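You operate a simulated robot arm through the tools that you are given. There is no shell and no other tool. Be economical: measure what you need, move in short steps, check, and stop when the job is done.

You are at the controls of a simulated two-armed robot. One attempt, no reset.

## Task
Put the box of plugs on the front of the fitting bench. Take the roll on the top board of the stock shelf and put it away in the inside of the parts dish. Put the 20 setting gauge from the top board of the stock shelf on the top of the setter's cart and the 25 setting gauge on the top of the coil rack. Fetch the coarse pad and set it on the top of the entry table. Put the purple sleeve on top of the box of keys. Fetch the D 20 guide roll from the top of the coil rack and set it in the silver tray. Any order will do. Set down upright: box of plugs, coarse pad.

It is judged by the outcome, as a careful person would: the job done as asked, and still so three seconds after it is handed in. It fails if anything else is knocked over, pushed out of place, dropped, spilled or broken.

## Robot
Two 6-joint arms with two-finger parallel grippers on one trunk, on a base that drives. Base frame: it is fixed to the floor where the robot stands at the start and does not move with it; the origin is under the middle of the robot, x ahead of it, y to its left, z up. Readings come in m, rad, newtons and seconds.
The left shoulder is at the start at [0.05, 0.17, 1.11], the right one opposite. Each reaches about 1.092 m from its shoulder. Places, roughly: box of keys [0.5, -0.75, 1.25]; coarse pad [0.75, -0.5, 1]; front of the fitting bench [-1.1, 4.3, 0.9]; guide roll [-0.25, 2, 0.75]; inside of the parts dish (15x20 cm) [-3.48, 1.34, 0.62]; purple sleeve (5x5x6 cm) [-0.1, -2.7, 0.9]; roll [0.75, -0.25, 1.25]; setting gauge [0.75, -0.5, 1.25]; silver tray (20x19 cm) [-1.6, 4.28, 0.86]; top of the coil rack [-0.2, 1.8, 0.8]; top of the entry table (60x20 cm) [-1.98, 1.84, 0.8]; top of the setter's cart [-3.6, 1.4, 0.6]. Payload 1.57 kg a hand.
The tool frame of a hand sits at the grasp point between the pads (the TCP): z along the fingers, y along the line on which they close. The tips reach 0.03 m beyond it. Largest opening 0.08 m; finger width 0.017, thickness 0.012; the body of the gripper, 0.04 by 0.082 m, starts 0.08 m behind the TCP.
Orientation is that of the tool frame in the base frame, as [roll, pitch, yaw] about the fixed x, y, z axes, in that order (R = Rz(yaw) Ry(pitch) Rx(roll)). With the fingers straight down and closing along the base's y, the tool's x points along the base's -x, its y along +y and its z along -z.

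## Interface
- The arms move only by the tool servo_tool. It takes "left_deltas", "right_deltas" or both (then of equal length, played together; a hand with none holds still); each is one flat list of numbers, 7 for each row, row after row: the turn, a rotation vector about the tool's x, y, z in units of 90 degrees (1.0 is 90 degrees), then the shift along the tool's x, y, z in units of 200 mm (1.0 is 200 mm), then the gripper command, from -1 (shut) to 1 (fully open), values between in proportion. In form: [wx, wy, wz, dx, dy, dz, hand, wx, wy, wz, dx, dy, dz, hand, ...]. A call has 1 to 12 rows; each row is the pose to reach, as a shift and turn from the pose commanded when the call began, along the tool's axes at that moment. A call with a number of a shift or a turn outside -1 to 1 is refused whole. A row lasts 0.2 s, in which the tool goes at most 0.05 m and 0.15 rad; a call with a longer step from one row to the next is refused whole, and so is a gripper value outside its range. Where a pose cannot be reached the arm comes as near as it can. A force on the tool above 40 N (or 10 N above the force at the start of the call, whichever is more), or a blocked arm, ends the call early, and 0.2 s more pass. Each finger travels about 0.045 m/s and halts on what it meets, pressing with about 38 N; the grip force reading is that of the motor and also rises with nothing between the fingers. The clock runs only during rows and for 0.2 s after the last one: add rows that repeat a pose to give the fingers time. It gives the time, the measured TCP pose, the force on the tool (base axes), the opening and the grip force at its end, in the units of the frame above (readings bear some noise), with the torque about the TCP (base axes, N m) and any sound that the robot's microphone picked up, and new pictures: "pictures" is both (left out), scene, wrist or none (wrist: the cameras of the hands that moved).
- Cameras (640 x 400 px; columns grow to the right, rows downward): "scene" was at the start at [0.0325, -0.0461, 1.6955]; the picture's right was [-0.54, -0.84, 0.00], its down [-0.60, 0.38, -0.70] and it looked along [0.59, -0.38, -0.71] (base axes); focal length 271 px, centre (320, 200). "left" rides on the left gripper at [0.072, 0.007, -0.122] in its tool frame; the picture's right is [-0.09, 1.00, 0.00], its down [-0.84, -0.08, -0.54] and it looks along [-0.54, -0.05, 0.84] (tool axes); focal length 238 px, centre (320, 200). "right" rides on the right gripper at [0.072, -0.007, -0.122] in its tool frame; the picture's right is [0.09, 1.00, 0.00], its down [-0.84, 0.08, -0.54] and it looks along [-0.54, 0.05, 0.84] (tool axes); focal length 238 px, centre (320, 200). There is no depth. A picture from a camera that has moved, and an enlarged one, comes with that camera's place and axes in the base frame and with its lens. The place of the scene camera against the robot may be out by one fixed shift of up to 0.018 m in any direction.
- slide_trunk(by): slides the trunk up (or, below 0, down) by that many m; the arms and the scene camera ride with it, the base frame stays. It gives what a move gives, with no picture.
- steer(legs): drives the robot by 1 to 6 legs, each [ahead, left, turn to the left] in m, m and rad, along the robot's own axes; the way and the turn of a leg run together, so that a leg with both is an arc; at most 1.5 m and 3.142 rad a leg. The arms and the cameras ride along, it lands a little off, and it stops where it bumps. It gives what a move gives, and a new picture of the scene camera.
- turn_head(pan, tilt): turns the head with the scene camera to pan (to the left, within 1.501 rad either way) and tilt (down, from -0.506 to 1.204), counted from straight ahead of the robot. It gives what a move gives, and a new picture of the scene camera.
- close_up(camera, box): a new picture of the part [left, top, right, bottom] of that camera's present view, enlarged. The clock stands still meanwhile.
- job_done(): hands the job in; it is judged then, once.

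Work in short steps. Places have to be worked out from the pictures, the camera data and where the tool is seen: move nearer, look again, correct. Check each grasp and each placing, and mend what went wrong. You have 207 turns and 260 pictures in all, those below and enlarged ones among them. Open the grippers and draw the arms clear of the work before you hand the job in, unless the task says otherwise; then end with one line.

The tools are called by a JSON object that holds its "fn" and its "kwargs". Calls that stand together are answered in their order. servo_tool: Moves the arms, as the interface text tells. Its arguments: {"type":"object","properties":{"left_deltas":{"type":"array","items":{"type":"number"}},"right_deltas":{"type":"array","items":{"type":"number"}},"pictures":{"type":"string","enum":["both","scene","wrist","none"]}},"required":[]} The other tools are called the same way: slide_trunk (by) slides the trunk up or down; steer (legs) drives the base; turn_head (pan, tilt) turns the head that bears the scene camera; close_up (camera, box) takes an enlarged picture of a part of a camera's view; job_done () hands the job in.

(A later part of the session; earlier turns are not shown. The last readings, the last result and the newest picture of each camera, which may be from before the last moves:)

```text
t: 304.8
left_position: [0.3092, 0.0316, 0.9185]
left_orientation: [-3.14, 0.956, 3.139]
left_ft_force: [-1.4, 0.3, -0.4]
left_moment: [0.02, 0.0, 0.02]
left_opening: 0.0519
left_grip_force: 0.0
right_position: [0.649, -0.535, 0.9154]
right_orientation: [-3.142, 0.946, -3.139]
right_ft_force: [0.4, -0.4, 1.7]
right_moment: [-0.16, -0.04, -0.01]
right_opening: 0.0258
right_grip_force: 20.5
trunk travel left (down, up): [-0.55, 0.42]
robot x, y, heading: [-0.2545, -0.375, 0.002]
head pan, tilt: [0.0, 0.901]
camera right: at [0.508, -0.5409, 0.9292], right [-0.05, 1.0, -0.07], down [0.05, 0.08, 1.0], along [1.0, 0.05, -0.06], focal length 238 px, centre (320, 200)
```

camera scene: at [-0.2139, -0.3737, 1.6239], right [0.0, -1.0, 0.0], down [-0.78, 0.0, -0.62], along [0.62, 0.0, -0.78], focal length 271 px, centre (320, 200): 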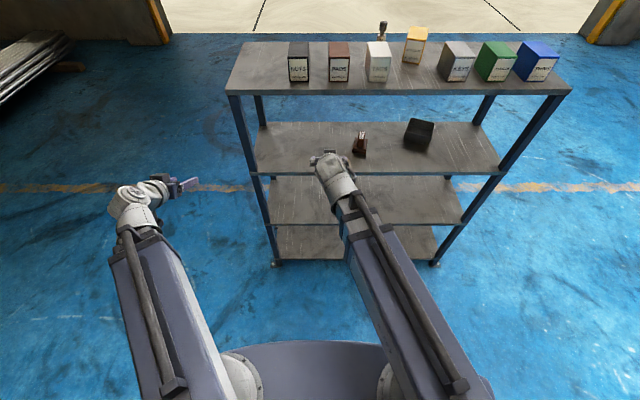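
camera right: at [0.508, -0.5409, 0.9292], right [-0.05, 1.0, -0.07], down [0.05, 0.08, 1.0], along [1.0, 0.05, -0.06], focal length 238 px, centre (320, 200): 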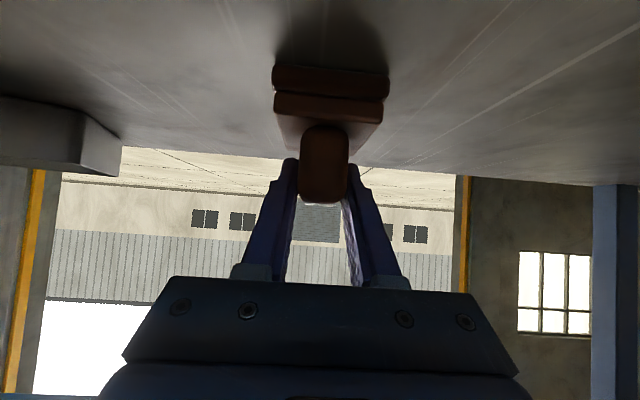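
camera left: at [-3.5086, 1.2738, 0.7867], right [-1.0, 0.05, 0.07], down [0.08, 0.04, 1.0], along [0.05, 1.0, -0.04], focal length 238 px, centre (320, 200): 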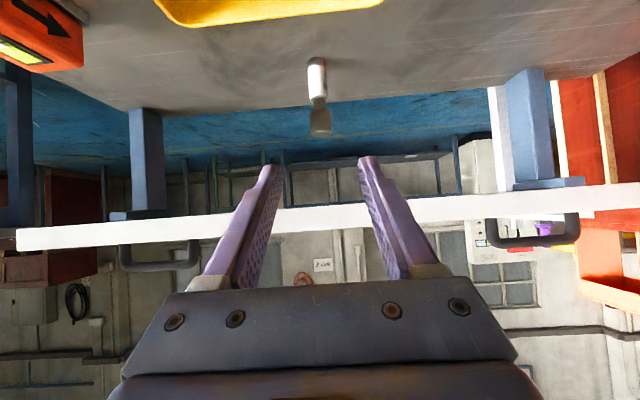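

Gripped (26 mm). Squeeze on, lift slightly and back out, checking.

{"fn": "slide_trunk", "kwargs": {"by": 0.05}}

{"fn": "steer", "kwargs": {"legs": [[-0.35, 0, 0]]}}

{"fn": "servo_tool", "kwargs": {"right_deltas": [0, 0, 0, 0, 0, 0, -1], "pictures": "wrist"}}

```text
t: 305.8
left_position: [0.3107, 0.0313, 0.9686]
left_orientation: [-3.14, 0.959, 3.136]
left_ft_force: [-0.2, -0.6, 0.7]
left_moment: [-0.01, -0.03, 0.02]
left_opening: 0.052
left_grip_force: 0.0
right_position: [0.6493, -0.5353, 0.9654]
right_orientation: [-3.141, 0.945, -3.141]
right_ft_force: [-0.7, -0.3, -2.6]
right_moment: [0.03, -0.03, -0.04]
right_opening: 0.0254
right_grip_force: 37.1
trunk travel left (down, up): [-0.6, 0.37]
robot x, y, heading: [-0.2529, -0.3737, -0.0]
head pan, tilt: [0.0, 0.901]
```

```text
t: 308.0
left_position: [-0.0385, 0.031, 0.9688]
left_orientation: [-3.139, 0.958, 3.138]
left_ft_force: [0.2, 1.4, -0.6]
left_moment: [0.02, -0.01, 0.0]
left_opening: 0.0521
left_grip_force: 0.1
right_position: [0.3011, -0.5347, 0.967]
right_orientation: [-3.141, 0.946, -3.141]
right_ft_force: [-0.2, 0.3, -1.3]
right_moment: [-0.01, 0.01, -0.01]
right_opening: 0.0253
right_grip_force: 36.8
trunk travel left (down, up): [-0.6, 0.37]
robot x, y, heading: [-0.6029, -0.3719, 0.001]
head pan, tilt: [0.0, 0.901]
camera scene: at [-0.5636, -0.3736, 1.562], right [0.0, -1.0, 0.0], down [-0.78, 0.0, -0.62], along [0.62, 0.0, -0.78], focal length 271 px, centre (320, 200)
```

scene: 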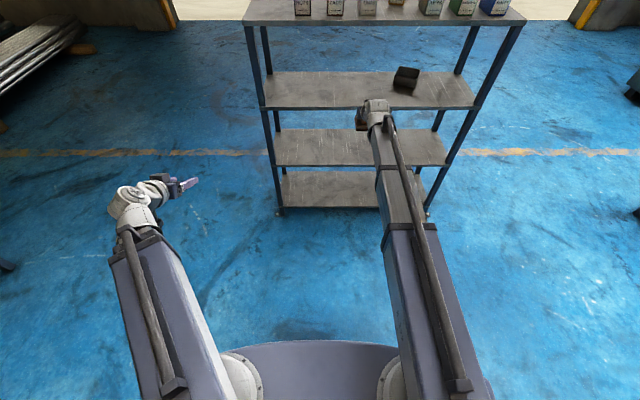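

```text
t: 308.4
left_position: [-0.0384, 0.0305, 0.9678]
left_orientation: [-3.138, 0.958, 3.138]
left_ft_force: [0.7, 0.5, 0.0]
left_moment: [0.01, 0.0, 0.02]
left_opening: 0.0521
left_grip_force: 0.0
right_position: [0.3024, -0.5355, 0.9655]
right_orientation: [3.141, 0.945, -3.141]
right_ft_force: [-0.4, 0.0, 0.1]
right_moment: [0.02, -0.01, -0.01]
right_opening: 0.0255
right_grip_force: 36.8
trunk travel left (down, up): [-0.6, 0.37]
robot x, y, heading: [-0.6002, -0.369, 0.004]
head pan, tilt: [0.0, 0.901]
camera right: at [0.1605, -0.5406, 0.979], right [-0.05, 1.0, -0.07], down [0.05, 0.08, 1.0], along [1.0, 0.05, -0.06], focal length 238 px, centre (320, 200)
```

right: 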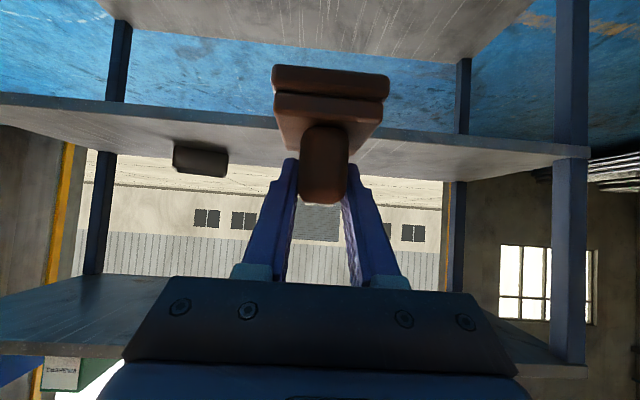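

Pad held securely. Raise and drive the eastern loop to the north side of the entry table.

{"fn": "slide_trunk", "kwargs": {"by": 0.28}}

{"fn": "steer", "kwargs": {"legs": [[0, 0.97, 0], [1.35, 0, 0], [0, 0, 1.57], [1.5, 0, 0], [0.65, 0, 0], [0, 0, 1.57]]}}

{"fn": "steer", "kwargs": {"legs": [[1.5, 0, 0], [1.2, 0, 0], [0, 0, 1.57]]}}

```text
t: 311.2
left_position: [-0.0374, 0.0323, 1.2487]
left_orientation: [-3.14, 0.958, 3.138]
left_ft_force: [1.0, -0.5, -0.2]
left_moment: [-0.02, 0.0, -0.01]
left_opening: 0.0517
left_grip_force: 0.1
right_position: [0.3025, -0.535, 1.2447]
right_orientation: [3.14, 0.943, -3.141]
right_ft_force: [-0.2, 0.7, -1.8]
right_moment: [-0.03, 0.03, -0.01]
right_opening: 0.0254
right_grip_force: 36.6
trunk travel left (down, up): [-0.88, 0.09]
robot x, y, heading: [-0.6017, -0.3707, -0.003]
head pan, tilt: [0.0, 0.901]
```

```text
t: 340.5
left_position: [0.1504, 2.3141, 1.2475]
left_orientation: [-3.139, 0.959, 0.009]
left_ft_force: [0.4, 0.1, -0.1]
left_moment: [-0.01, -0.02, -0.04]
left_opening: 0.052
left_grip_force: 0.0
right_position: [-0.1961, 2.8761, 1.2465]
right_orientation: [3.141, 0.943, 0.013]
right_ft_force: [-0.4, -0.6, -1.0]
right_moment: [0.01, -0.01, -0.01]
right_opening: 0.0257
right_grip_force: 37.0
trunk travel left (down, up): [-0.88, 0.09]
robot x, y, heading: [0.71, 2.7232, -3.129]
head pan, tilt: [0.0, 0.901]
camera scene: at [0.678, 2.7209, 1.8419], right [-0.01, 1.0, 0.0], down [0.78, 0.01, -0.62], along [-0.62, -0.01, -0.78], focal length 271 px, centre (320, 200)
```

scene: 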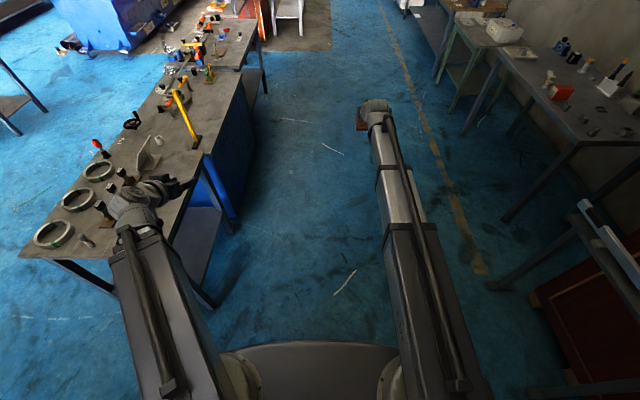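

```text
t: 357.4
left_position: [-1.557, 2.1002, 1.2492]
left_orientation: [-3.138, 0.958, 1.619]
left_ft_force: [-0.8, 0.2, 0.6]
left_moment: [-0.02, -0.01, 0.02]
left_opening: 0.0523
left_grip_force: 0.1
right_position: [-2.1046, 1.732, 1.2459]
right_orientation: [-3.141, 0.944, 1.623]
right_ft_force: [0.5, 0.5, -0.6]
right_moment: [-0.03, -0.01, 0.01]
right_opening: 0.0254
right_grip_force: 36.7
trunk travel left (down, up): [-0.88, 0.09]
robot x, y, heading: [-1.9838, 2.6446, -1.521]
head pan, tilt: [0.0, 0.901]
camera scene: at [-1.9821, 2.6062, 1.8419], right [-1.0, -0.05, 0.0], down [-0.04, 0.78, -0.62], along [0.03, -0.62, -0.78], focal length 271 px, centre (320, 200)
```

scene: 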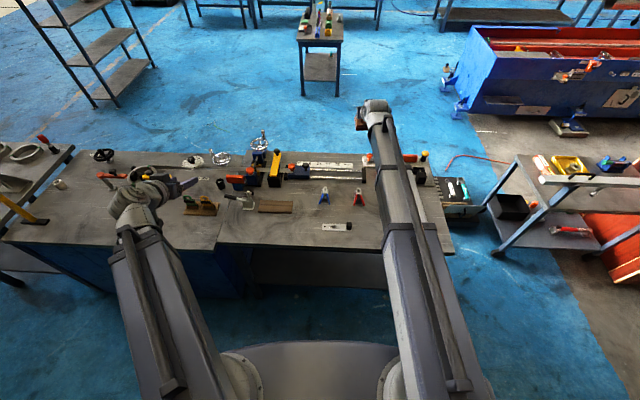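

North side of the entry table is visible. Enlarge to find a free place.

{"fn": "close_up", "kwargs": {"camera": "scene", "box": [210, 140, 460, 270]}}

```text
2.56 times, centred on (335, 205) of scene
camera zoom: at [-1.9821, 2.6062, 1.8419], right [-1.0, -0.05, 0.0], down [-0.04, 0.78, -0.62], along [0.03, -0.62, -0.78], focal length 693 px, centre (282, 187)
```

zoom: 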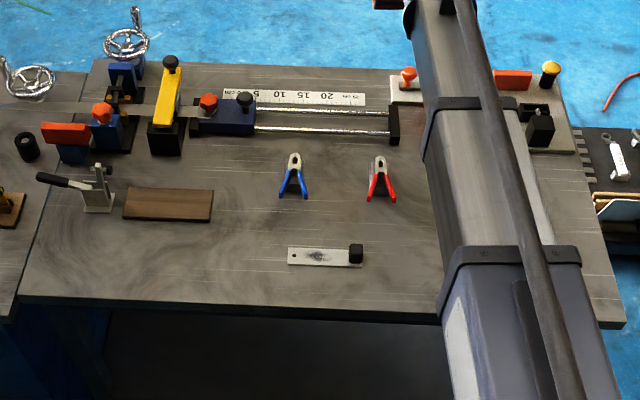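

Free spot near (−1.885, 1.885), between the wooden block and the plate/pliers. Shift the base so the pad is above it and lower part way.

{"fn": "steer", "kwargs": {"legs": [[-0.145, 0.225, 0]]}}

{"fn": "slide_trunk", "kwargs": {"by": -0.31}}

{"fn": "servo_tool", "kwargs": {"right_deltas": [0, 0, 0, 0, 0, 0, -1]}}

```text
t: 359.3
left_position: [-1.3393, 2.2569, 1.2479]
left_orientation: [-3.137, 0.958, 1.618]
left_ft_force: [0.9, -0.8, -0.6]
left_moment: [0.0, 0.05, -0.04]
left_opening: 0.0522
left_grip_force: 0.1
right_position: [-1.8875, 1.89, 1.2456]
right_orientation: [-3.141, 0.945, 1.62]
right_ft_force: [0.0, -0.4, -1.3]
right_moment: [-0.01, 0.02, -0.02]
right_opening: 0.0256
right_grip_force: 36.5
trunk travel left (down, up): [-0.88, 0.09]
robot x, y, heading: [-1.7689, 2.8007, -1.518]
head pan, tilt: [0.0, 0.901]
camera scene: at [-1.7633, 2.7637, 1.8419], right [-1.0, -0.05, 0.0], down [-0.04, 0.78, -0.62], along [0.03, -0.62, -0.78], focal length 271 px, centre (320, 200)
```

scene: 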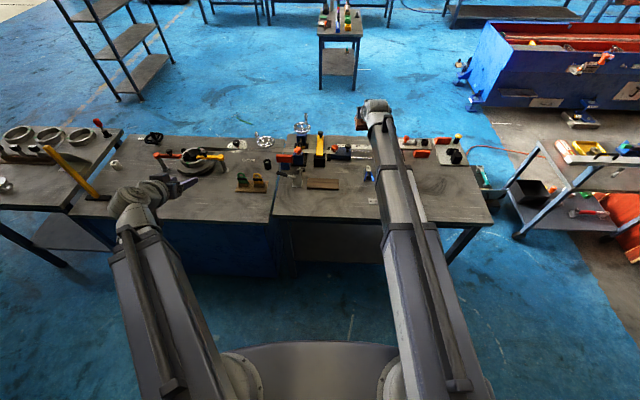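

```text
t: 362.4
left_position: [-1.3393, 2.2569, 0.9383]
left_orientation: [-3.139, 0.957, 1.616]
left_ft_force: [-0.5, -0.4, 0.6]
left_moment: [0.01, 0.03, -0.02]
left_opening: 0.052
left_grip_force: 0.1
right_position: [-1.8899, 1.89, 0.9354]
right_orientation: [-3.141, 0.944, 1.621]
right_ft_force: [-0.1, -0.4, -1.1]
right_moment: [0.0, 0.03, 0.0]
right_opening: 0.0252
right_grip_force: 36.3
trunk travel left (down, up): [-0.57, 0.4]
robot x, y, heading: [-1.7691, 2.8008, -1.524]
head pan, tilt: [0.0, 0.901]
```

```text
t: 362.8
left_position: [-1.3405, 2.257, 0.9389]
left_orientation: [-3.141, 0.958, 1.617]
left_ft_force: [0.0, 0.2, -0.2]
left_moment: [-0.01, 0.0, 0.01]
left_opening: 0.0521
left_grip_force: 0.1
right_position: [-1.8902, 1.8897, 0.9346]
right_orientation: [3.14, 0.944, 1.62]
right_ft_force: [-0.1, 0.0, -1.0]
right_moment: [0.01, -0.01, 0.0]
right_opening: 0.0253
right_grip_force: 37.1
trunk travel left (down, up): [-0.57, 0.4]
robot x, y, heading: [-1.768, 2.7999, -1.524]
head pan, tilt: [0.0, 0.901]
camera scene: at [-1.7647, 2.7628, 1.5319], right [-1.0, -0.05, 0.0], down [-0.04, 0.78, -0.62], along [0.03, -0.62, -0.78], focal length 271 px, centre (320, 200)
camera right: at [-1.9035, 2.0305, 0.9489], right [0.99, 0.1, -0.07], down [0.08, -0.05, 1.0], along [0.1, -0.99, -0.06], focal length 238 px, centre (320, 200)
```

scene: 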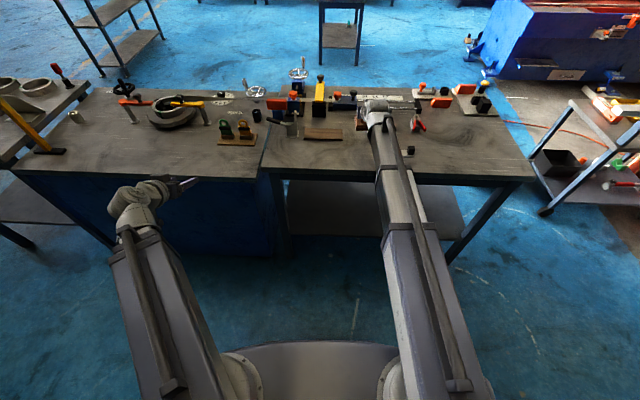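
right: 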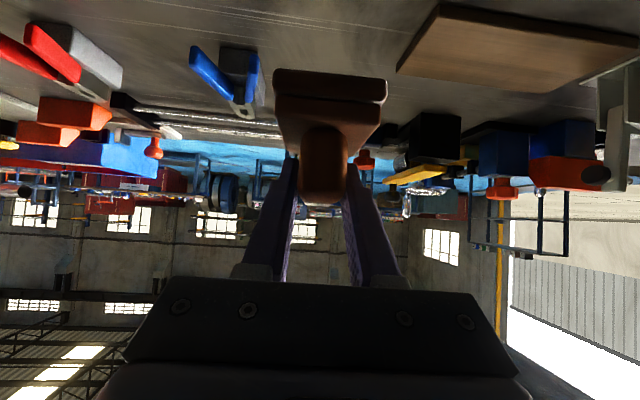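

Pad sits between the block and plate with ~3–4 cm to spare. Lower to contact.

{"fn": "slide_trunk", "kwargs": {"by": -0.07}}

{"fn": "slide_trunk", "kwargs": {"by": -0.007}}

```text
t: 363.9
left_position: [-1.341, 2.2568, 0.8685]
left_orientation: [-3.141, 0.959, 1.616]
left_ft_force: [-0.1, -0.4, -0.3]
left_moment: [0.01, -0.03, -0.01]
left_opening: 0.052
left_grip_force: 0.1
right_position: [-1.889, 1.8901, 0.8661]
right_orientation: [3.141, 0.945, 1.62]
right_ft_force: [0.2, 0.1, -1.5]
right_moment: [0.01, 0.0, 0.03]
right_opening: 0.0255
right_grip_force: 37.5
trunk travel left (down, up): [-0.5, 0.47]
robot x, y, heading: [-1.7696, 2.8053, -1.52]
head pan, tilt: [0.0, 0.901]
```

```text
t: 364.4
left_position: [-1.3404, 2.2568, 0.8618]
left_orientation: [-3.14, 0.957, 1.616]
left_ft_force: [-0.2, 0.0, -0.4]
left_moment: [0.01, -0.03, 0.0]
left_opening: 0.052
left_grip_force: 0.0
right_position: [-1.8898, 1.8885, 0.8605]
right_orientation: [3.141, 0.946, 1.62]
right_ft_force: [0.3, -0.7, -1.4]
right_moment: [0.01, 0.0, -0.01]
right_opening: 0.0256
right_grip_force: 37.2
trunk travel left (down, up): [-0.493, 0.477]
robot x, y, heading: [-1.7695, 2.8042, -1.52]
head pan, tilt: [0.0, 0.901]
```

Not yet in contact; continue.

{"fn": "slide_trunk", "kwargs": {"by": -0.006}}

{"fn": "servo_tool", "kwargs": {"right_deltas": [0, 0, 0, 0, 0, 0, -1], "pictures": "wrist"}}

```text
t: 365.0
left_position: [-1.34, 2.2592, 0.8568]
left_orientation: [-3.137, 0.959, 1.617]
left_ft_force: [0.3, -0.2, -0.4]
left_moment: [-0.01, 0.0, 0.02]
left_opening: 0.052
left_grip_force: 0.0
right_position: [-1.8892, 1.8888, 0.8558]
right_orientation: [-3.141, 0.953, 1.621]
right_ft_force: [-1.6, -5.4, 28.8]
right_moment: [0.64, 0.02, 0.05]
right_opening: 0.0256
right_grip_force: 36.9
trunk travel left (down, up): [-0.487, 0.483]
robot x, y, heading: [-1.7723, 2.8029, -1.518]
head pan, tilt: [0.0, 0.901]
```

```text
t: 365.4
left_position: [-1.3392, 2.259, 0.8571]
left_orientation: [-3.139, 0.959, 1.618]
left_ft_force: [0.0, 0.0, -0.2]
left_moment: [-0.02, 0.03, 0.0]
left_opening: 0.052
left_grip_force: 0.1
right_position: [-1.8897, 1.8891, 0.8553]
right_orientation: [-3.139, 0.952, 1.622]
right_ft_force: [-2.3, -6.8, 31.8]
right_moment: [0.62, 0.05, 0.04]
right_opening: 0.0255
right_grip_force: 37.0
trunk travel left (down, up): [-0.487, 0.483]
robot x, y, heading: [-1.7719, 2.8014, -1.524]
head pan, tilt: [0.0, 0.901]
camera right: at [-1.9035, 2.0312, 0.8682], right [0.99, 0.1, -0.08], down [0.08, -0.04, 1.0], along [0.1, -0.99, -0.05], focal length 238 px, centre (320, 200)
```

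right: 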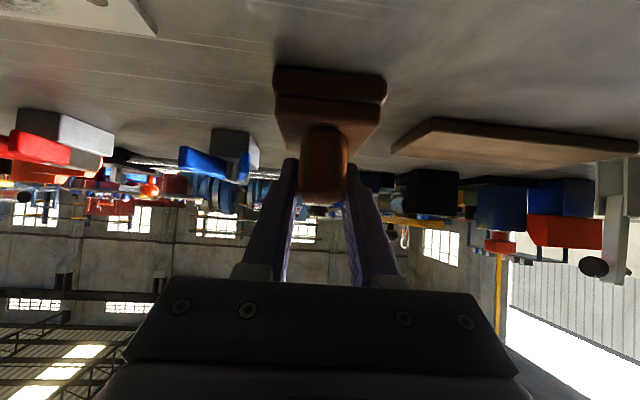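

Contact. Relieve, open, pull back, check.

{"fn": "slide_trunk", "kwargs": {"by": 0.002}}

{"fn": "servo_tool", "kwargs": {"right_deltas": [0, 0, 0, 0, 0, 0, 0.2, 0, 0, 0, 0, 0, 0, 0.6, 0, 0, 0, 0, 0, 0, 0.6, 0, 0, 0, 0.115, 0, -0.164, 0.6, 0, 0, 0, 0.23, 0, -0.327, 0.6, 0, 0, 0, 0.345, 0, -0.49, 0.6], "pictures": "wrist"}}

{"fn": "slide_trunk", "kwargs": {"by": 0.4}}

```text
t: 365.9
left_position: [-1.3396, 2.2575, 0.8581]
left_orientation: [-3.14, 0.959, 1.618]
left_ft_force: [-0.3, -0.3, 0.9]
left_moment: [0.0, 0.02, 0.02]
left_opening: 0.0518
left_grip_force: 0.0
right_position: [-1.8883, 1.889, 0.8576]
right_orientation: [-3.141, 0.948, 1.621]
right_ft_force: [-1.9, -5.7, 16.8]
right_moment: [-0.48, 0.0, 0.02]
right_opening: 0.0252
right_grip_force: 37.0
trunk travel left (down, up): [-0.489, 0.481]
robot x, y, heading: [-1.7744, 2.8029, -1.526]
head pan, tilt: [0.0, 0.901]
```

```text
t: 367.3
left_position: [-1.341, 2.2569, 0.8575]
left_orientation: [3.141, 0.959, 1.618]
left_ft_force: [0.2, 0.0, 0.2]
left_moment: [0.04, 0.0, -0.03]
left_opening: 0.0521
left_grip_force: 0.1
right_position: [-1.8931, 2.0106, 0.8563]
right_orientation: [-3.14, 0.946, 1.62]
right_ft_force: [0.3, 0.5, 0.3]
right_moment: [-0.02, 0.02, -0.03]
right_opening: 0.0639
right_grip_force: 0.1
trunk travel left (down, up): [-0.489, 0.481]
robot x, y, heading: [-1.7705, 2.8029, -1.522]
head pan, tilt: [0.0, 0.901]
camera right: at [-1.9084, 2.152, 0.8682], right [0.99, 0.1, -0.07], down [0.08, -0.05, 1.0], along [0.1, -0.99, -0.05], focal length 238 px, centre (320, 200)
```

right: 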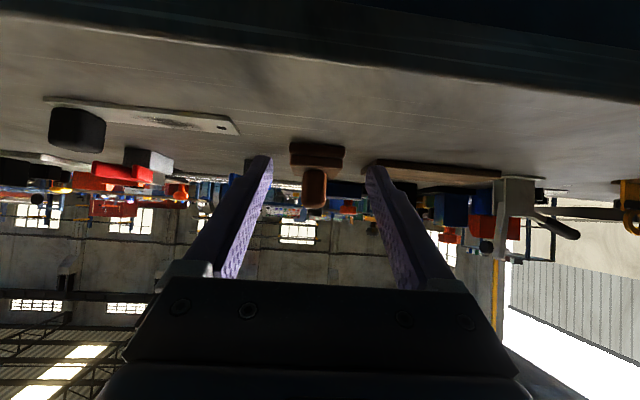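

```text
t: 371.1
left_position: [-1.3404, 2.256, 1.2579]
left_orientation: [-3.14, 0.958, 1.615]
left_ft_force: [0.2, 0.3, 0.3]
left_moment: [-0.03, 0.01, -0.01]
left_opening: 0.0522
left_grip_force: 0.0
right_position: [-1.8928, 2.0094, 1.257]
right_orientation: [3.141, 0.946, 1.621]
right_ft_force: [-0.7, -0.3, 0.6]
right_moment: [-0.01, -0.02, 0.03]
right_opening: 0.064
right_grip_force: 0.0
trunk travel left (down, up): [-0.889, 0.081]
robot x, y, heading: [-1.7683, 2.7984, -1.52]
head pan, tilt: [0.0, 0.901]
```

Pad stands upright on the entry table. Now to the purple sleeve: drive back around east and south.

{"fn": "steer", "kwargs": {"legs": [[0, 0, -0.05], [0, 1.25, 0], [0, 1.25, 0], [1.5, 0, 0], [0.75, 0, 0], [0, -1.0, 0]]}}

{"fn": "steer", "kwargs": {"legs": [[1.5, 0, 0]]}}

{"fn": "turn_head", "kwargs": {"pan": 0, "tilt": 0.6}}

```text
t: 399.2
left_position: [0.1246, 0.0083, 1.2572]
left_orientation: [-3.14, 0.958, 1.549]
left_ft_force: [-0.2, 0.0, -0.7]
left_moment: [-0.01, -0.01, 0.01]
left_opening: 0.0518
left_grip_force: 0.0
right_position: [-0.4439, -0.1994, 1.2551]
right_orientation: [-3.142, 0.948, 1.552]
right_ft_force: [0.9, 0.3, 0.0]
right_moment: [0.0, -0.04, 0.02]
right_opening: 0.0639
right_grip_force: 0.2
trunk travel left (down, up): [-0.889, 0.081]
robot x, y, heading: [-0.2673, 0.5787, -1.587]
head pan, tilt: [0.0, 0.901]
camera scene: at [-0.2635, 0.5422, 1.8509], right [-1.0, 0.02, 0.0], down [0.02, 0.78, -0.62], along [-0.01, -0.62, -0.78], focal length 271 px, centre (320, 200)
```

scene: 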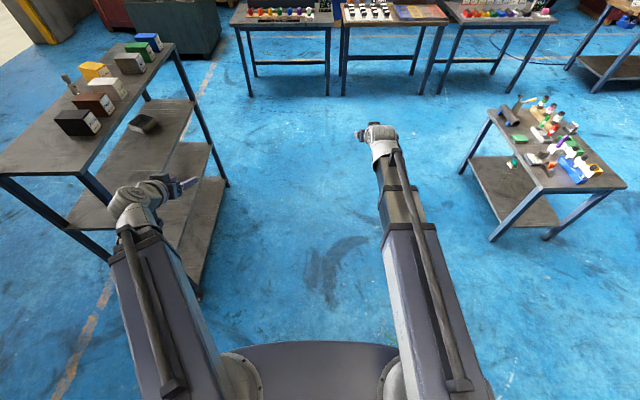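

```text
t: 406.7
left_position: [0.09, -1.4896, 1.2575]
left_orientation: [-3.138, 0.959, 1.541]
left_ft_force: [-0.3, -0.5, 0.5]
left_moment: [0.04, -0.04, 0.0]
left_opening: 0.0522
left_grip_force: 0.2
right_position: [-0.4811, -1.6964, 1.2545]
right_orientation: [3.141, 0.947, 1.547]
right_ft_force: [0.2, -0.2, 0.4]
right_moment: [0.04, 0.0, -0.02]
right_opening: 0.0641
right_grip_force: 0.1
trunk travel left (down, up): [-0.889, 0.081]
robot x, y, heading: [-0.3014, -0.9178, -1.597]
head pan, tilt: [0.0, 0.901]
camera scene: at [-0.296, -0.9547, 1.8509], right [-1.0, 0.02, 0.0], down [0.02, 0.78, -0.62], along [-0.02, -0.62, -0.78], focal length 271 px, centre (320, 200)
```

scene: 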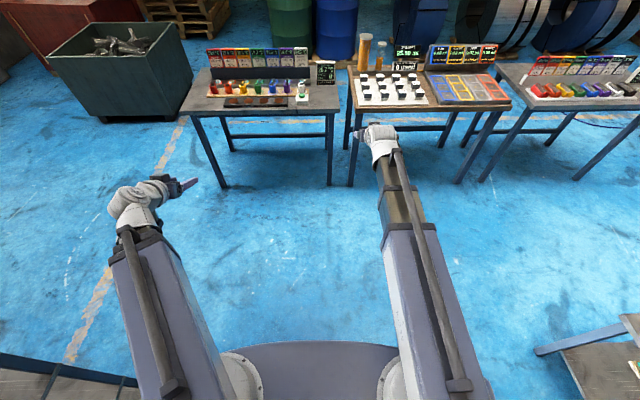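

```text
t: 407.5
left_position: [0.089, -1.4921, 1.2589]
left_orientation: [-3.14, 0.958, 1.543]
left_ft_force: [0.9, -0.3, -0.1]
left_moment: [0.03, 0.02, 0.04]
left_opening: 0.052
left_grip_force: 0.1
right_position: [-0.4805, -1.6953, 1.2552]
right_orientation: [3.141, 0.946, 1.546]
right_ft_force: [-0.4, 0.0, 0.2]
right_moment: [-0.03, 0.01, -0.01]
right_opening: 0.0639
right_grip_force: 0.1
trunk travel left (down, up): [-0.889, 0.081]
robot x, y, heading: [-0.3052, -0.9166, -1.597]
head pan, tilt: [0.0, 0.6]
camera scene: at [-0.2963, -0.967, 1.8756], right [-1.0, 0.02, 0.0], down [0.01, 0.57, -0.82], along [-0.02, -0.82, -0.57], focal length 271 px, centre (320, 200)
```

scene: 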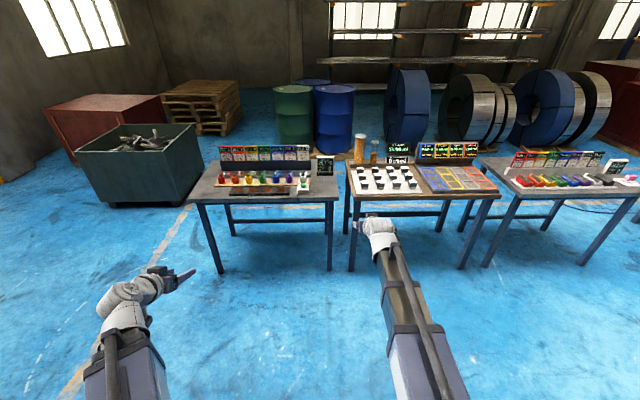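

Sleeves stand on the left table. Enlarge to find the purple one.

{"fn": "close_up", "kwargs": {"camera": "scene", "box": [190, 130, 350, 220]}}

```text
4.00 times, centred on (270, 175) of scene
camera zoom: at [-0.2963, -0.967, 1.8756], right [-1.0, 0.02, 0.0], down [0.01, 0.57, -0.82], along [-0.02, -0.82, -0.57], focal length 1082 px, centre (520, 300)
```

zoom: 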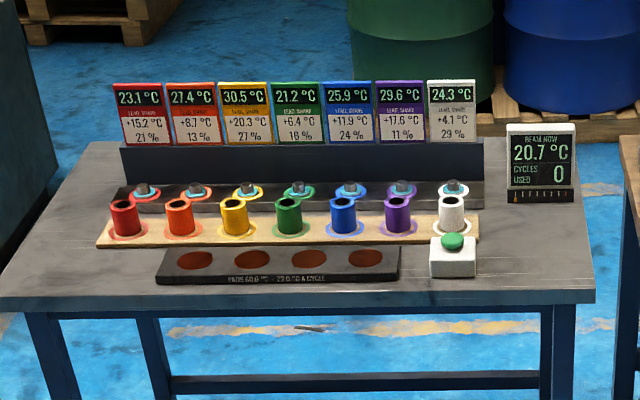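

Purple sleeve ≈ (−0.115, −2.63, 0.90), with gaps of ~5 cm to its neighbours; a green button box sits front-right, to be avoided. Drive in front of it and lower.

{"fn": "steer", "kwargs": {"legs": [[0, 0, 0.026], [0, 0.325, 0], [0.78, 0, 0]]}}

{"fn": "slide_trunk", "kwargs": {"by": -0.3}}

{"fn": "servo_tool", "kwargs": {"right_deltas": [0, 0, 0, 0, 0, 0, 0.7]}}

```text
t: 413.8
left_position: [0.4326, -2.256, 1.2571]
left_orientation: [-3.14, 0.956, 1.573]
left_ft_force: [-0.9, -0.3, 0.2]
left_moment: [0.02, 0.0, 0.01]
left_opening: 0.052
left_grip_force: 0.0
right_position: [-0.1304, -2.4772, 1.2547]
right_orientation: [3.142, 0.947, 1.575]
right_ft_force: [0.2, 0.0, -0.4]
right_moment: [-0.01, 0.01, 0.0]
right_opening: 0.0644
right_grip_force: 0.1
trunk travel left (down, up): [-0.889, 0.081]
robot x, y, heading: [0.0295, -1.6926, -1.566]
head pan, tilt: [0.0, 0.6]
camera scene: at [0.0319, -1.7438, 1.8757], right [-1.0, -0.01, 0.0], down [0.0, 0.57, -0.82], along [0.0, -0.82, -0.57], focal length 271 px, centre (320, 200)
```

scene: 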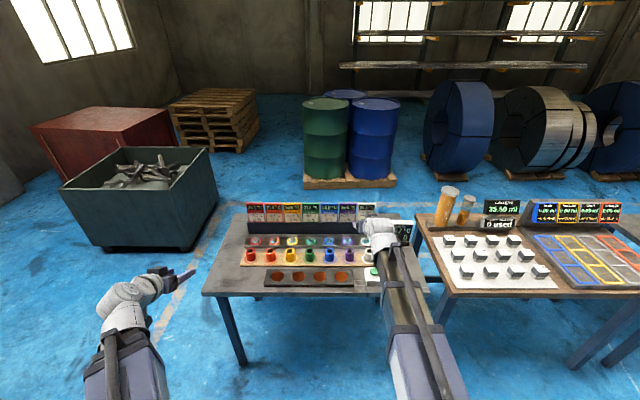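

```text
t: 416.8
left_position: [0.4335, -2.2553, 0.9585]
left_orientation: [-3.14, 0.961, 1.573]
left_ft_force: [-0.2, 0.0, 0.7]
left_moment: [0.0, 0.0, -0.03]
left_opening: 0.0521
left_grip_force: 0.1
right_position: [-0.1309, -2.4778, 0.9559]
right_orientation: [-3.141, 0.946, 1.577]
right_ft_force: [0.4, -0.6, -0.1]
right_moment: [-0.01, 0.0, -0.08]
right_opening: 0.0638
right_grip_force: 0.1
trunk travel left (down, up): [-0.589, 0.381]
robot x, y, heading: [0.0245, -1.6897, -1.567]
head pan, tilt: [0.0, 0.6]
```

```text
t: 417.1
left_position: [0.4327, -2.2534, 0.9576]
left_orientation: [-3.14, 0.959, 1.574]
left_ft_force: [0.3, 0.5, -0.4]
left_moment: [-0.01, -0.04, 0.01]
left_opening: 0.0523
left_grip_force: 0.0
right_position: [-0.1312, -2.4765, 0.9555]
right_orientation: [3.141, 0.945, 1.577]
right_ft_force: [0.6, 0.3, -0.4]
right_moment: [0.01, -0.01, -0.02]
right_opening: 0.0685
right_grip_force: 0.1
trunk travel left (down, up): [-0.589, 0.381]
robot x, y, heading: [0.0231, -1.6931, -1.564]
head pan, tilt: [0.0, 0.6]
camera scene: at [0.0319, -1.743, 1.5757], right [-1.0, -0.01, 0.0], down [0.0, 0.56, -0.83], along [0.0, -0.83, -0.56], focal length 271 px, centre (320, 200)
camera right: at [-0.1391, -2.3351, 0.9681], right [1.0, 0.06, -0.07], down [0.08, -0.05, 1.0], along [0.06, -1.0, -0.05], focal length 238 px, centre (320, 200)
```

scene: 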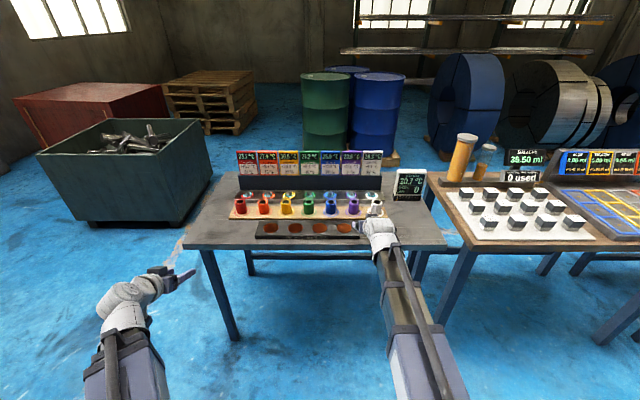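
right: 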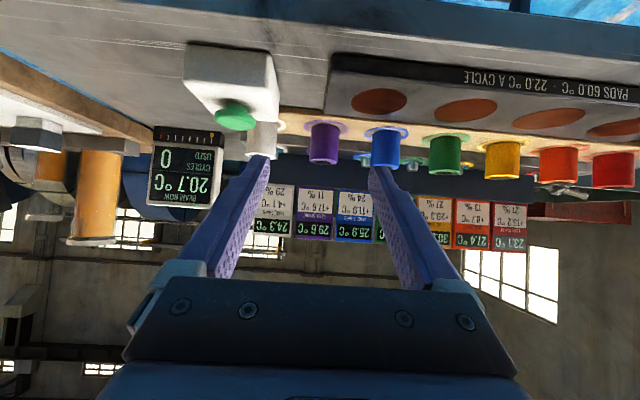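

Triangulated sleeve: ≈ (−0.119, −2.71), z 0.83–0.89. Move forward above it (clear of the button) and look before descending.

{"fn": "servo_tool", "kwargs": {"right_deltas": [0, 0, 0, -0.112, 0.02, 0.16, 0.7, 0, 0, 0, -0.225, 0.04, 0.32, 0.7, 0, 0, 0, -0.338, 0.06, 0.48, 0.7, 0, 0, 0, -0.45, 0.06, 0.64, 0.7, 0, 0, 0, -0.563, 0.06, 0.8, 0.7, 0, 0, 0, -0.65, 0.06, 0.92, 0.7], "pictures": "wrist"}}

```text
t: 418.6
left_position: [0.433, -2.2555, 0.9577]
left_orientation: [-3.14, 0.958, 1.573]
left_ft_force: [0.5, 0.1, -0.4]
left_moment: [-0.01, 0.02, -0.02]
left_opening: 0.052
left_grip_force: 0.0
right_position: [-0.1163, -2.7044, 0.954]
right_orientation: [-3.141, 0.941, 1.577]
right_ft_force: [0.2, -0.2, 0.0]
right_moment: [-0.03, -0.03, -0.02]
right_opening: 0.0681
right_grip_force: 0.0
trunk travel left (down, up): [-0.589, 0.381]
robot x, y, heading: [0.0262, -1.6924, -1.564]
head pan, tilt: [0.0, 0.6]
camera right: at [-0.1252, -2.5617, 0.9677], right [1.0, 0.06, -0.07], down [0.08, -0.05, 1.0], along [0.06, -1.0, -0.06], focal length 238 px, centre (320, 200)
```

right: 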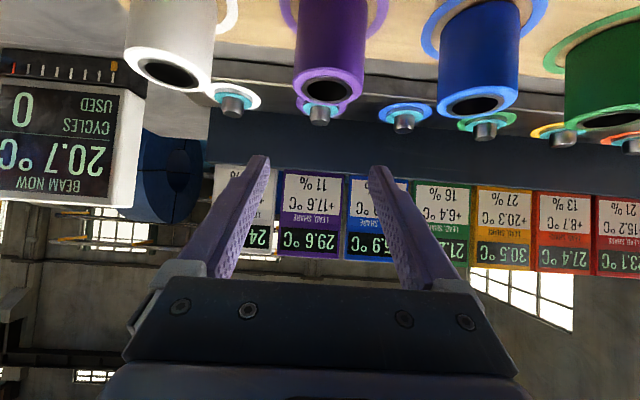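

Centre ≈ (−0.115, −2.722). Nudge 18 mm forward, descend, and close.

{"fn": "servo_tool", "kwargs": {"right_deltas": [0, 0, 0, -0.05, 0.005, 0.072, 0.7, 0, 0, 0, -0.05, 0.005, 0.072, 0.7], "pictures": "none"}}

{"fn": "slide_trunk", "kwargs": {"by": -0.094}}

{"fn": "servo_tool", "kwargs": {"right_deltas": [0, 0, 0, 0, 0, 0, -1, 0, 0, 0, 0, 0, 0, -1, 0, 0, 0, 0, 0, 0, -1], "pictures": "wrist"}}

```text
t: 419.1
left_position: [0.4329, -2.2536, 0.9578]
left_orientation: [-3.14, 0.958, 1.572]
left_ft_force: [-0.1, -0.5, -0.2]
left_moment: [0.03, 0.01, 0.01]
left_opening: 0.0521
left_grip_force: 0.0
right_position: [-0.1163, -2.7202, 0.9557]
right_orientation: [-3.141, 0.946, 1.577]
right_ft_force: [0.6, -0.5, 0.2]
right_moment: [-0.01, -0.02, -0.01]
right_opening: 0.068
right_grip_force: 0.0
trunk travel left (down, up): [-0.589, 0.381]
robot x, y, heading: [0.0282, -1.6948, -1.566]
head pan, tilt: [0.0, 0.6]
```

```text
t: 420.4
left_position: [0.4323, -2.2539, 0.8638]
left_orientation: [-3.138, 0.958, 1.572]
left_ft_force: [-0.4, 0.1, 0.3]
left_moment: [-0.01, 0.0, 0.03]
left_opening: 0.0518
left_grip_force: 0.0
right_position: [-0.1153, -2.72, 0.8616]
right_orientation: [3.141, 0.944, 1.576]
right_ft_force: [0.7, -0.6, -0.4]
right_moment: [-0.03, 0.0, 0.0]
right_opening: 0.0679
right_grip_force: 0.1
trunk travel left (down, up): [-0.495, 0.475]
robot x, y, heading: [0.029, -1.6942, -1.563]
head pan, tilt: [0.0, 0.6]
```

```text
t: 421.2
left_position: [0.4337, -2.2551, 0.8623]
left_orientation: [3.141, 0.96, 1.572]
left_ft_force: [0.4, 0.8, 0.1]
left_moment: [0.01, -0.01, 0.03]
left_opening: 0.0521
left_grip_force: 0.1
right_position: [-0.1151, -2.7203, 0.862]
right_orientation: [-3.141, 0.947, 1.576]
right_ft_force: [-0.6, 0.4, 1.2]
right_moment: [-0.01, 0.03, 0.01]
right_opening: 0.0454
right_grip_force: 27.2
trunk travel left (down, up): [-0.495, 0.475]
robot x, y, heading: [0.0289, -1.6944, -1.564]
head pan, tilt: [0.0, 0.6]
camera right: at [-0.1241, -2.5785, 0.8741], right [1.0, 0.06, -0.07], down [0.08, -0.05, 1.0], along [0.06, -1.0, -0.05], focal length 238 px, centre (320, 200)
```

right: 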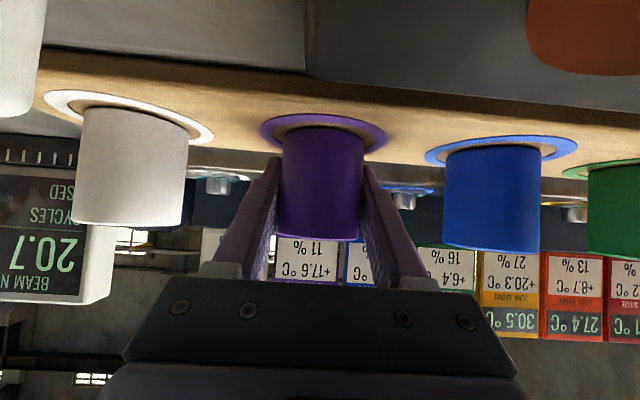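

Sleeve gripped. Raise to the top, retract, and drive to the front of the shelf facing +x.

{"fn": "slide_trunk", "kwargs": {"by": 0.4}}

{"fn": "servo_tool", "kwargs": {"right_deltas": [0, 0, 0, 0.138, 0, -0.196, -1, 0, 0, 0, 0.276, 0, -0.392, -1, 0, 0, 0, 0.414, 0, -0.588, -1, 0, 0, 0, 0.552, 0, -0.784, -1, 0, 0, 0, 0.69, 0, -0.98, -1], "pictures": "wrist"}}

{"fn": "steer", "kwargs": {"legs": [[-1.06, 0, 0], [0, -0.65, 0], [0, 0, 1.565]]}}

{"fn": "slide_trunk", "kwargs": {"by": 0.075}}

```text
t: 425.1
left_position: [0.4341, -2.2541, 1.2632]
left_orientation: [-3.141, 0.957, 1.572]
left_ft_force: [-0.3, 0.0, 0.4]
left_moment: [-0.02, 0.01, 0.0]
left_opening: 0.0521
left_grip_force: 0.0
right_position: [-0.1165, -2.72, 1.2604]
right_orientation: [-3.141, 0.944, 1.576]
right_ft_force: [-0.2, -0.1, -1.6]
right_moment: [0.0, -0.01, 0.03]
right_opening: 0.0449
right_grip_force: 38.2
trunk travel left (down, up): [-0.895, 0.075]
robot x, y, heading: [0.0255, -1.6862, -1.567]
head pan, tilt: [0.0, 0.6]
```

```text
t: 426.3
left_position: [0.4329, -2.2534, 1.2638]
left_orientation: [-3.141, 0.959, 1.571]
left_ft_force: [-0.2, -0.1, 0.4]
left_moment: [0.0, 0.01, -0.01]
left_opening: 0.052
left_grip_force: 0.0
right_position: [-0.1161, -2.4759, 1.2618]
right_orientation: [-3.141, 0.948, 1.575]
right_ft_force: [-0.8, 0.0, -1.5]
right_moment: [-0.01, -0.02, -0.03]
right_opening: 0.0449
right_grip_force: 37.8
right hand out of reach, approached as far as the arm can: row 5
trunk travel left (down, up): [-0.895, 0.075]
robot x, y, heading: [0.0237, -1.6915, -1.565]
head pan, tilt: [0.0, 0.6]
camera right: at [-0.1237, -2.3349, 1.2745], right [1.0, 0.06, -0.07], down [0.08, -0.05, 1.0], along [0.06, -1.0, -0.05], focal length 238 px, centre (320, 200)
```

right: 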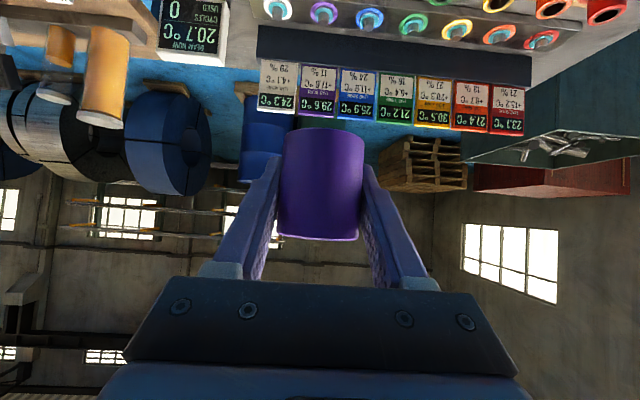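

```text
t: 438.8
left_position: [-0.0632, -0.2246, 1.2641]
left_orientation: [-3.141, 0.958, -3.137]
left_ft_force: [0.1, -0.4, -0.7]
left_moment: [-0.02, 0.01, 0.03]
left_opening: 0.052
left_grip_force: 0.1
right_position: [0.1616, -0.7731, 1.2602]
right_orientation: [3.141, 0.947, -3.134]
right_ft_force: [0.1, 0.2, -2.2]
right_moment: [0.0, -0.01, 0.0]
right_opening: 0.045
right_grip_force: 38.1
trunk travel left (down, up): [-0.895, 0.075]
robot x, y, heading: [-0.6268, -0.6272, 0.007]
head pan, tilt: [0.0, 0.6]
camera scene: at [-0.5718, -0.6332, 1.8817], right [0.01, -1.0, 0.0], down [-0.56, 0.0, -0.83], along [0.82, 0.01, -0.57], focal length 271 px, centre (320, 200)
```

scene: 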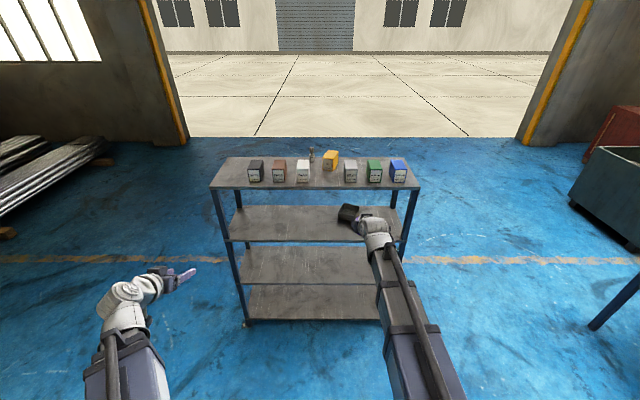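

```text
t: 439.9
left_position: [-0.0614, -0.2244, 1.3389]
left_orientation: [-3.14, 0.957, -3.139]
left_ft_force: [0.1, -0.4, 0.8]
left_moment: [-0.02, -0.02, 0.01]
left_opening: 0.0521
left_grip_force: 0.1
right_position: [0.1626, -0.7743, 1.3371]
right_orientation: [3.14, 0.946, -3.133]
right_ft_force: [0.2, 0.1, -2.8]
right_moment: [0.04, 0.01, -0.01]
right_opening: 0.0449
right_grip_force: 37.8
trunk travel left (down, up): [-0.97, 0.0]
robot x, y, heading: [-0.6233, -0.63, 0.004]
head pan, tilt: [0.0, 0.6]
```

Sleeve held upright at max height (bottom ≈1.30). Drive closer and check alignment with KEYS.

{"fn": "steer", "kwargs": {"legs": [[0.27, 0, -0.005]]}}

{"fn": "servo_tool", "kwargs": {"right_deltas": [0, 0, 0, 0, -0.04, 0, -1], "pictures": "both"}}

```text
t: 441.8
left_position: [0.2101, -0.2266, 1.3383]
left_orientation: [-3.14, 0.958, -3.141]
left_ft_force: [0.7, -0.1, 0.2]
left_moment: [0.03, 0.02, -0.01]
left_opening: 0.0521
left_grip_force: 0.0
right_position: [0.4338, -0.7745, 1.3356]
right_orientation: [-3.141, 0.946, -3.139]
right_ft_force: [-0.1, -0.1, -2.3]
right_moment: [-0.03, -0.02, -0.05]
right_opening: 0.0449
right_grip_force: 37.5
trunk travel left (down, up): [-0.97, 0.0]
robot x, y, heading: [-0.353, -0.6273, 0.007]
head pan, tilt: [0.0, 0.6]
camera scene: at [-0.2996, -0.6322, 1.9566], right [0.0, -1.0, 0.0], down [-0.57, 0.0, -0.82], along [0.82, 0.0, -0.57], focal length 271 px, centre (320, 200)
```

scene: 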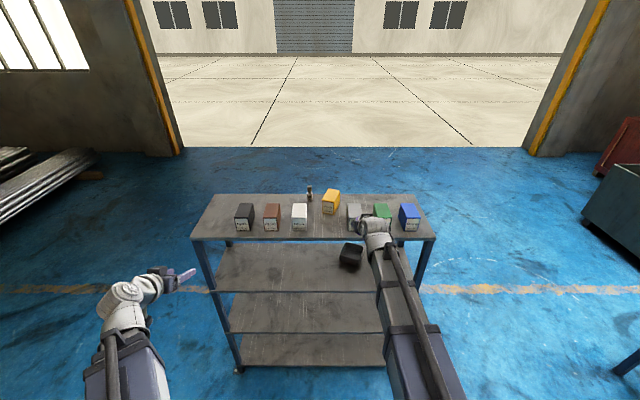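

```text
t: 442.2
left_position: [0.2091, -0.2256, 1.3386]
left_orientation: [-3.139, 0.957, 3.141]
left_ft_force: [0.2, 0.4, -0.5]
left_moment: [-0.04, 0.02, 0.0]
left_opening: 0.0521
left_grip_force: 0.1
right_position: [0.4319, -0.7837, 1.3362]
right_orientation: [-3.14, 0.948, -3.138]
right_ft_force: [0.3, 0.9, -1.7]
right_moment: [-0.01, 0.0, 0.02]
right_opening: 0.0451
right_grip_force: 38.2
trunk travel left (down, up): [-0.97, 0.0]
robot x, y, heading: [-0.356, -0.6308, 0.002]
head pan, tilt: [0.0, 0.6]
camera scene: at [-0.3019, -0.6327, 1.9566], right [0.0, -1.0, 0.0], down [-0.56, 0.0, -0.83], along [0.83, 0.0, -0.56], focal length 271 px, centre (320, 200)
camera right: at [0.2903, -0.7899, 1.3492], right [-0.06, 1.0, -0.07], down [0.05, 0.08, 1.0], along [1.0, 0.05, -0.05], focal length 238 px, centre (320, 200)
```

scene: 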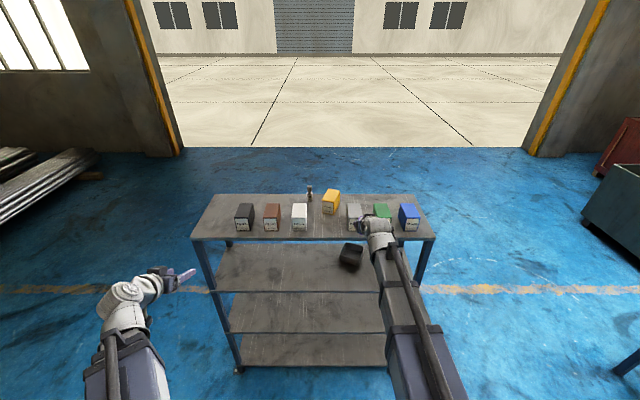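
right: 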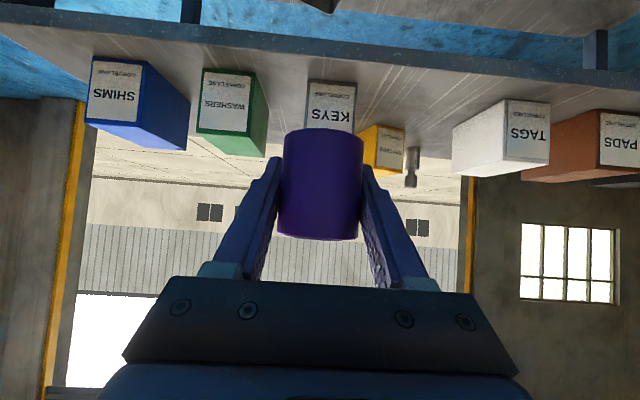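

KEYS centre ≈ (0.61, −0.776), top ≈1.277; sleeve bottom ≈1.30. Move over it and lower to contact.

{"fn": "servo_tool", "kwargs": {"right_deltas": [0, 0, 0, -0.127, 0.01, 0.18, -1, 0, 0, 0, -0.253, 0.02, 0.36, -1, 0, 0, 0, -0.38, 0.03, 0.54, -1, 0, 0, 0, -0.506, 0.04, 0.72, -1, 0, 0, 0, -0.506, 0.04, 0.72, -1], "pictures": "both"}}

{"fn": "slide_trunk", "kwargs": {"by": -0.018}}

```text
t: 443.4
left_position: [0.2095, -0.225, 1.3397]
left_orientation: [-3.139, 0.958, 3.141]
left_ft_force: [-0.4, -0.1, -0.1]
left_moment: [0.05, -0.03, 0.01]
left_opening: 0.0522
left_grip_force: 0.1
right_position: [0.6071, -0.7741, 1.3377]
right_orientation: [-3.141, 0.945, -3.137]
right_ft_force: [0.0, 0.2, -1.5]
right_moment: [-0.03, -0.02, -0.02]
right_opening: 0.045
right_grip_force: 38.0
trunk travel left (down, up): [-0.97, 0.0]
robot x, y, heading: [-0.356, -0.6293, 0.006]
head pan, tilt: [0.0, 0.6]
camera scene: at [-0.3021, -0.6322, 1.9566], right [0.0, -1.0, 0.0], down [-0.56, 0.0, -0.83], along [0.83, 0.0, -0.56], focal length 271 px, centre (320, 200)
camera right: at [0.4658, -0.7801, 1.3494], right [-0.06, 1.0, -0.07], down [0.05, 0.08, 1.0], along [1.0, 0.05, -0.05], focal length 238 px, centre (320, 200)
```

scene: 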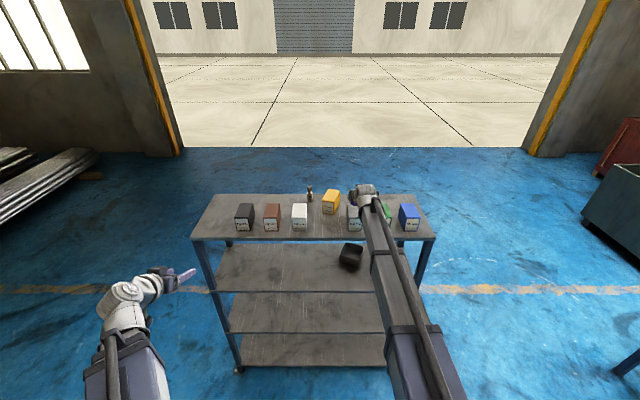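
right: 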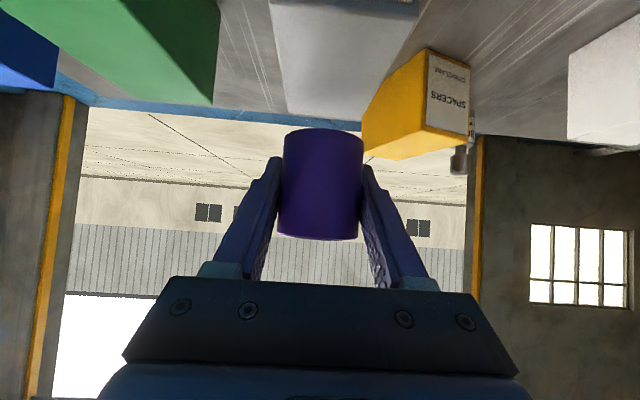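

```text
t: 444.0
left_position: [0.2095, -0.2255, 1.3192]
left_orientation: [-3.139, 0.958, -3.141]
left_ft_force: [-0.1, 0.1, -0.4]
left_moment: [-0.01, 0.02, -0.04]
left_opening: 0.052
left_grip_force: 0.0
right_position: [0.6083, -0.7742, 1.3179]
right_orientation: [3.141, 0.945, -3.138]
right_ft_force: [-0.6, -0.3, -0.7]
right_moment: [-0.01, 0.01, 0.02]
right_opening: 0.0449
right_grip_force: 37.7
trunk travel left (down, up): [-0.952, 0.018]
robot x, y, heading: [-0.3525, -0.628, 0.005]
head pan, tilt: [0.0, 0.6]
```

Centred within ~4 mm; nudge +4 mm in y and lower further.

{"fn": "servo_tool", "kwargs": {"right_deltas": [0, 0, 0, 0, 0.02, 0, -1], "pictures": "none"}}

{"fn": "slide_trunk", "kwargs": {"by": -0.005}}

{"fn": "slide_trunk", "kwargs": {"by": -0.004}}

```text
t: 444.4
left_position: [0.2101, -0.2252, 1.3206]
left_orientation: [-3.139, 0.959, -3.14]
left_ft_force: [-0.3, 0.2, 0.3]
left_moment: [0.03, -0.06, 0.01]
left_opening: 0.0523
left_grip_force: 0.1
right_position: [0.6079, -0.7692, 1.3182]
right_orientation: [-3.141, 0.945, -3.138]
right_ft_force: [0.1, 0.4, -1.7]
right_moment: [-0.01, -0.03, 0.01]
right_opening: 0.0449
right_grip_force: 37.7
trunk travel left (down, up): [-0.952, 0.018]
robot x, y, heading: [-0.3541, -0.6311, 0.009]
head pan, tilt: [0.0, 0.6]
```

```text
t: 445.0
left_position: [0.2099, -0.2259, 1.3152]
left_orientation: [-3.14, 0.957, 3.142]
left_ft_force: [0.0, 0.6, -0.2]
left_moment: [-0.02, 0.01, 0.02]
left_opening: 0.0517
left_grip_force: 0.1
right_position: [0.6086, -0.7698, 1.3129]
right_orientation: [-3.141, 0.944, -3.137]
right_ft_force: [0.1, -0.7, -1.9]
right_moment: [-0.02, -0.03, 0.02]
right_opening: 0.0448
right_grip_force: 37.7
trunk travel left (down, up): [-0.947, 0.023]
robot x, y, heading: [-0.3566, -0.6304, 0.002]
head pan, tilt: [0.0, 0.6]
```

```text
t: 445.5
left_position: [0.2101, -0.2257, 1.3113]
left_orientation: [-3.139, 0.959, 3.141]
left_ft_force: [-1.3, -0.2, 0.2]
left_moment: [0.01, 0.03, -0.02]
left_opening: 0.0519
left_grip_force: 0.0
right_position: [0.6074, -0.7702, 1.3088]
right_orientation: [3.14, 0.945, -3.14]
right_ft_force: [0.3, -1.1, -2.5]
right_moment: [0.01, 0.02, 0.01]
right_opening: 0.0449
right_grip_force: 38.4
trunk travel left (down, up): [-0.943, 0.027]
robot x, y, heading: [-0.3552, -0.6288, 0.007]
head pan, tilt: [0.0, 0.6]
```

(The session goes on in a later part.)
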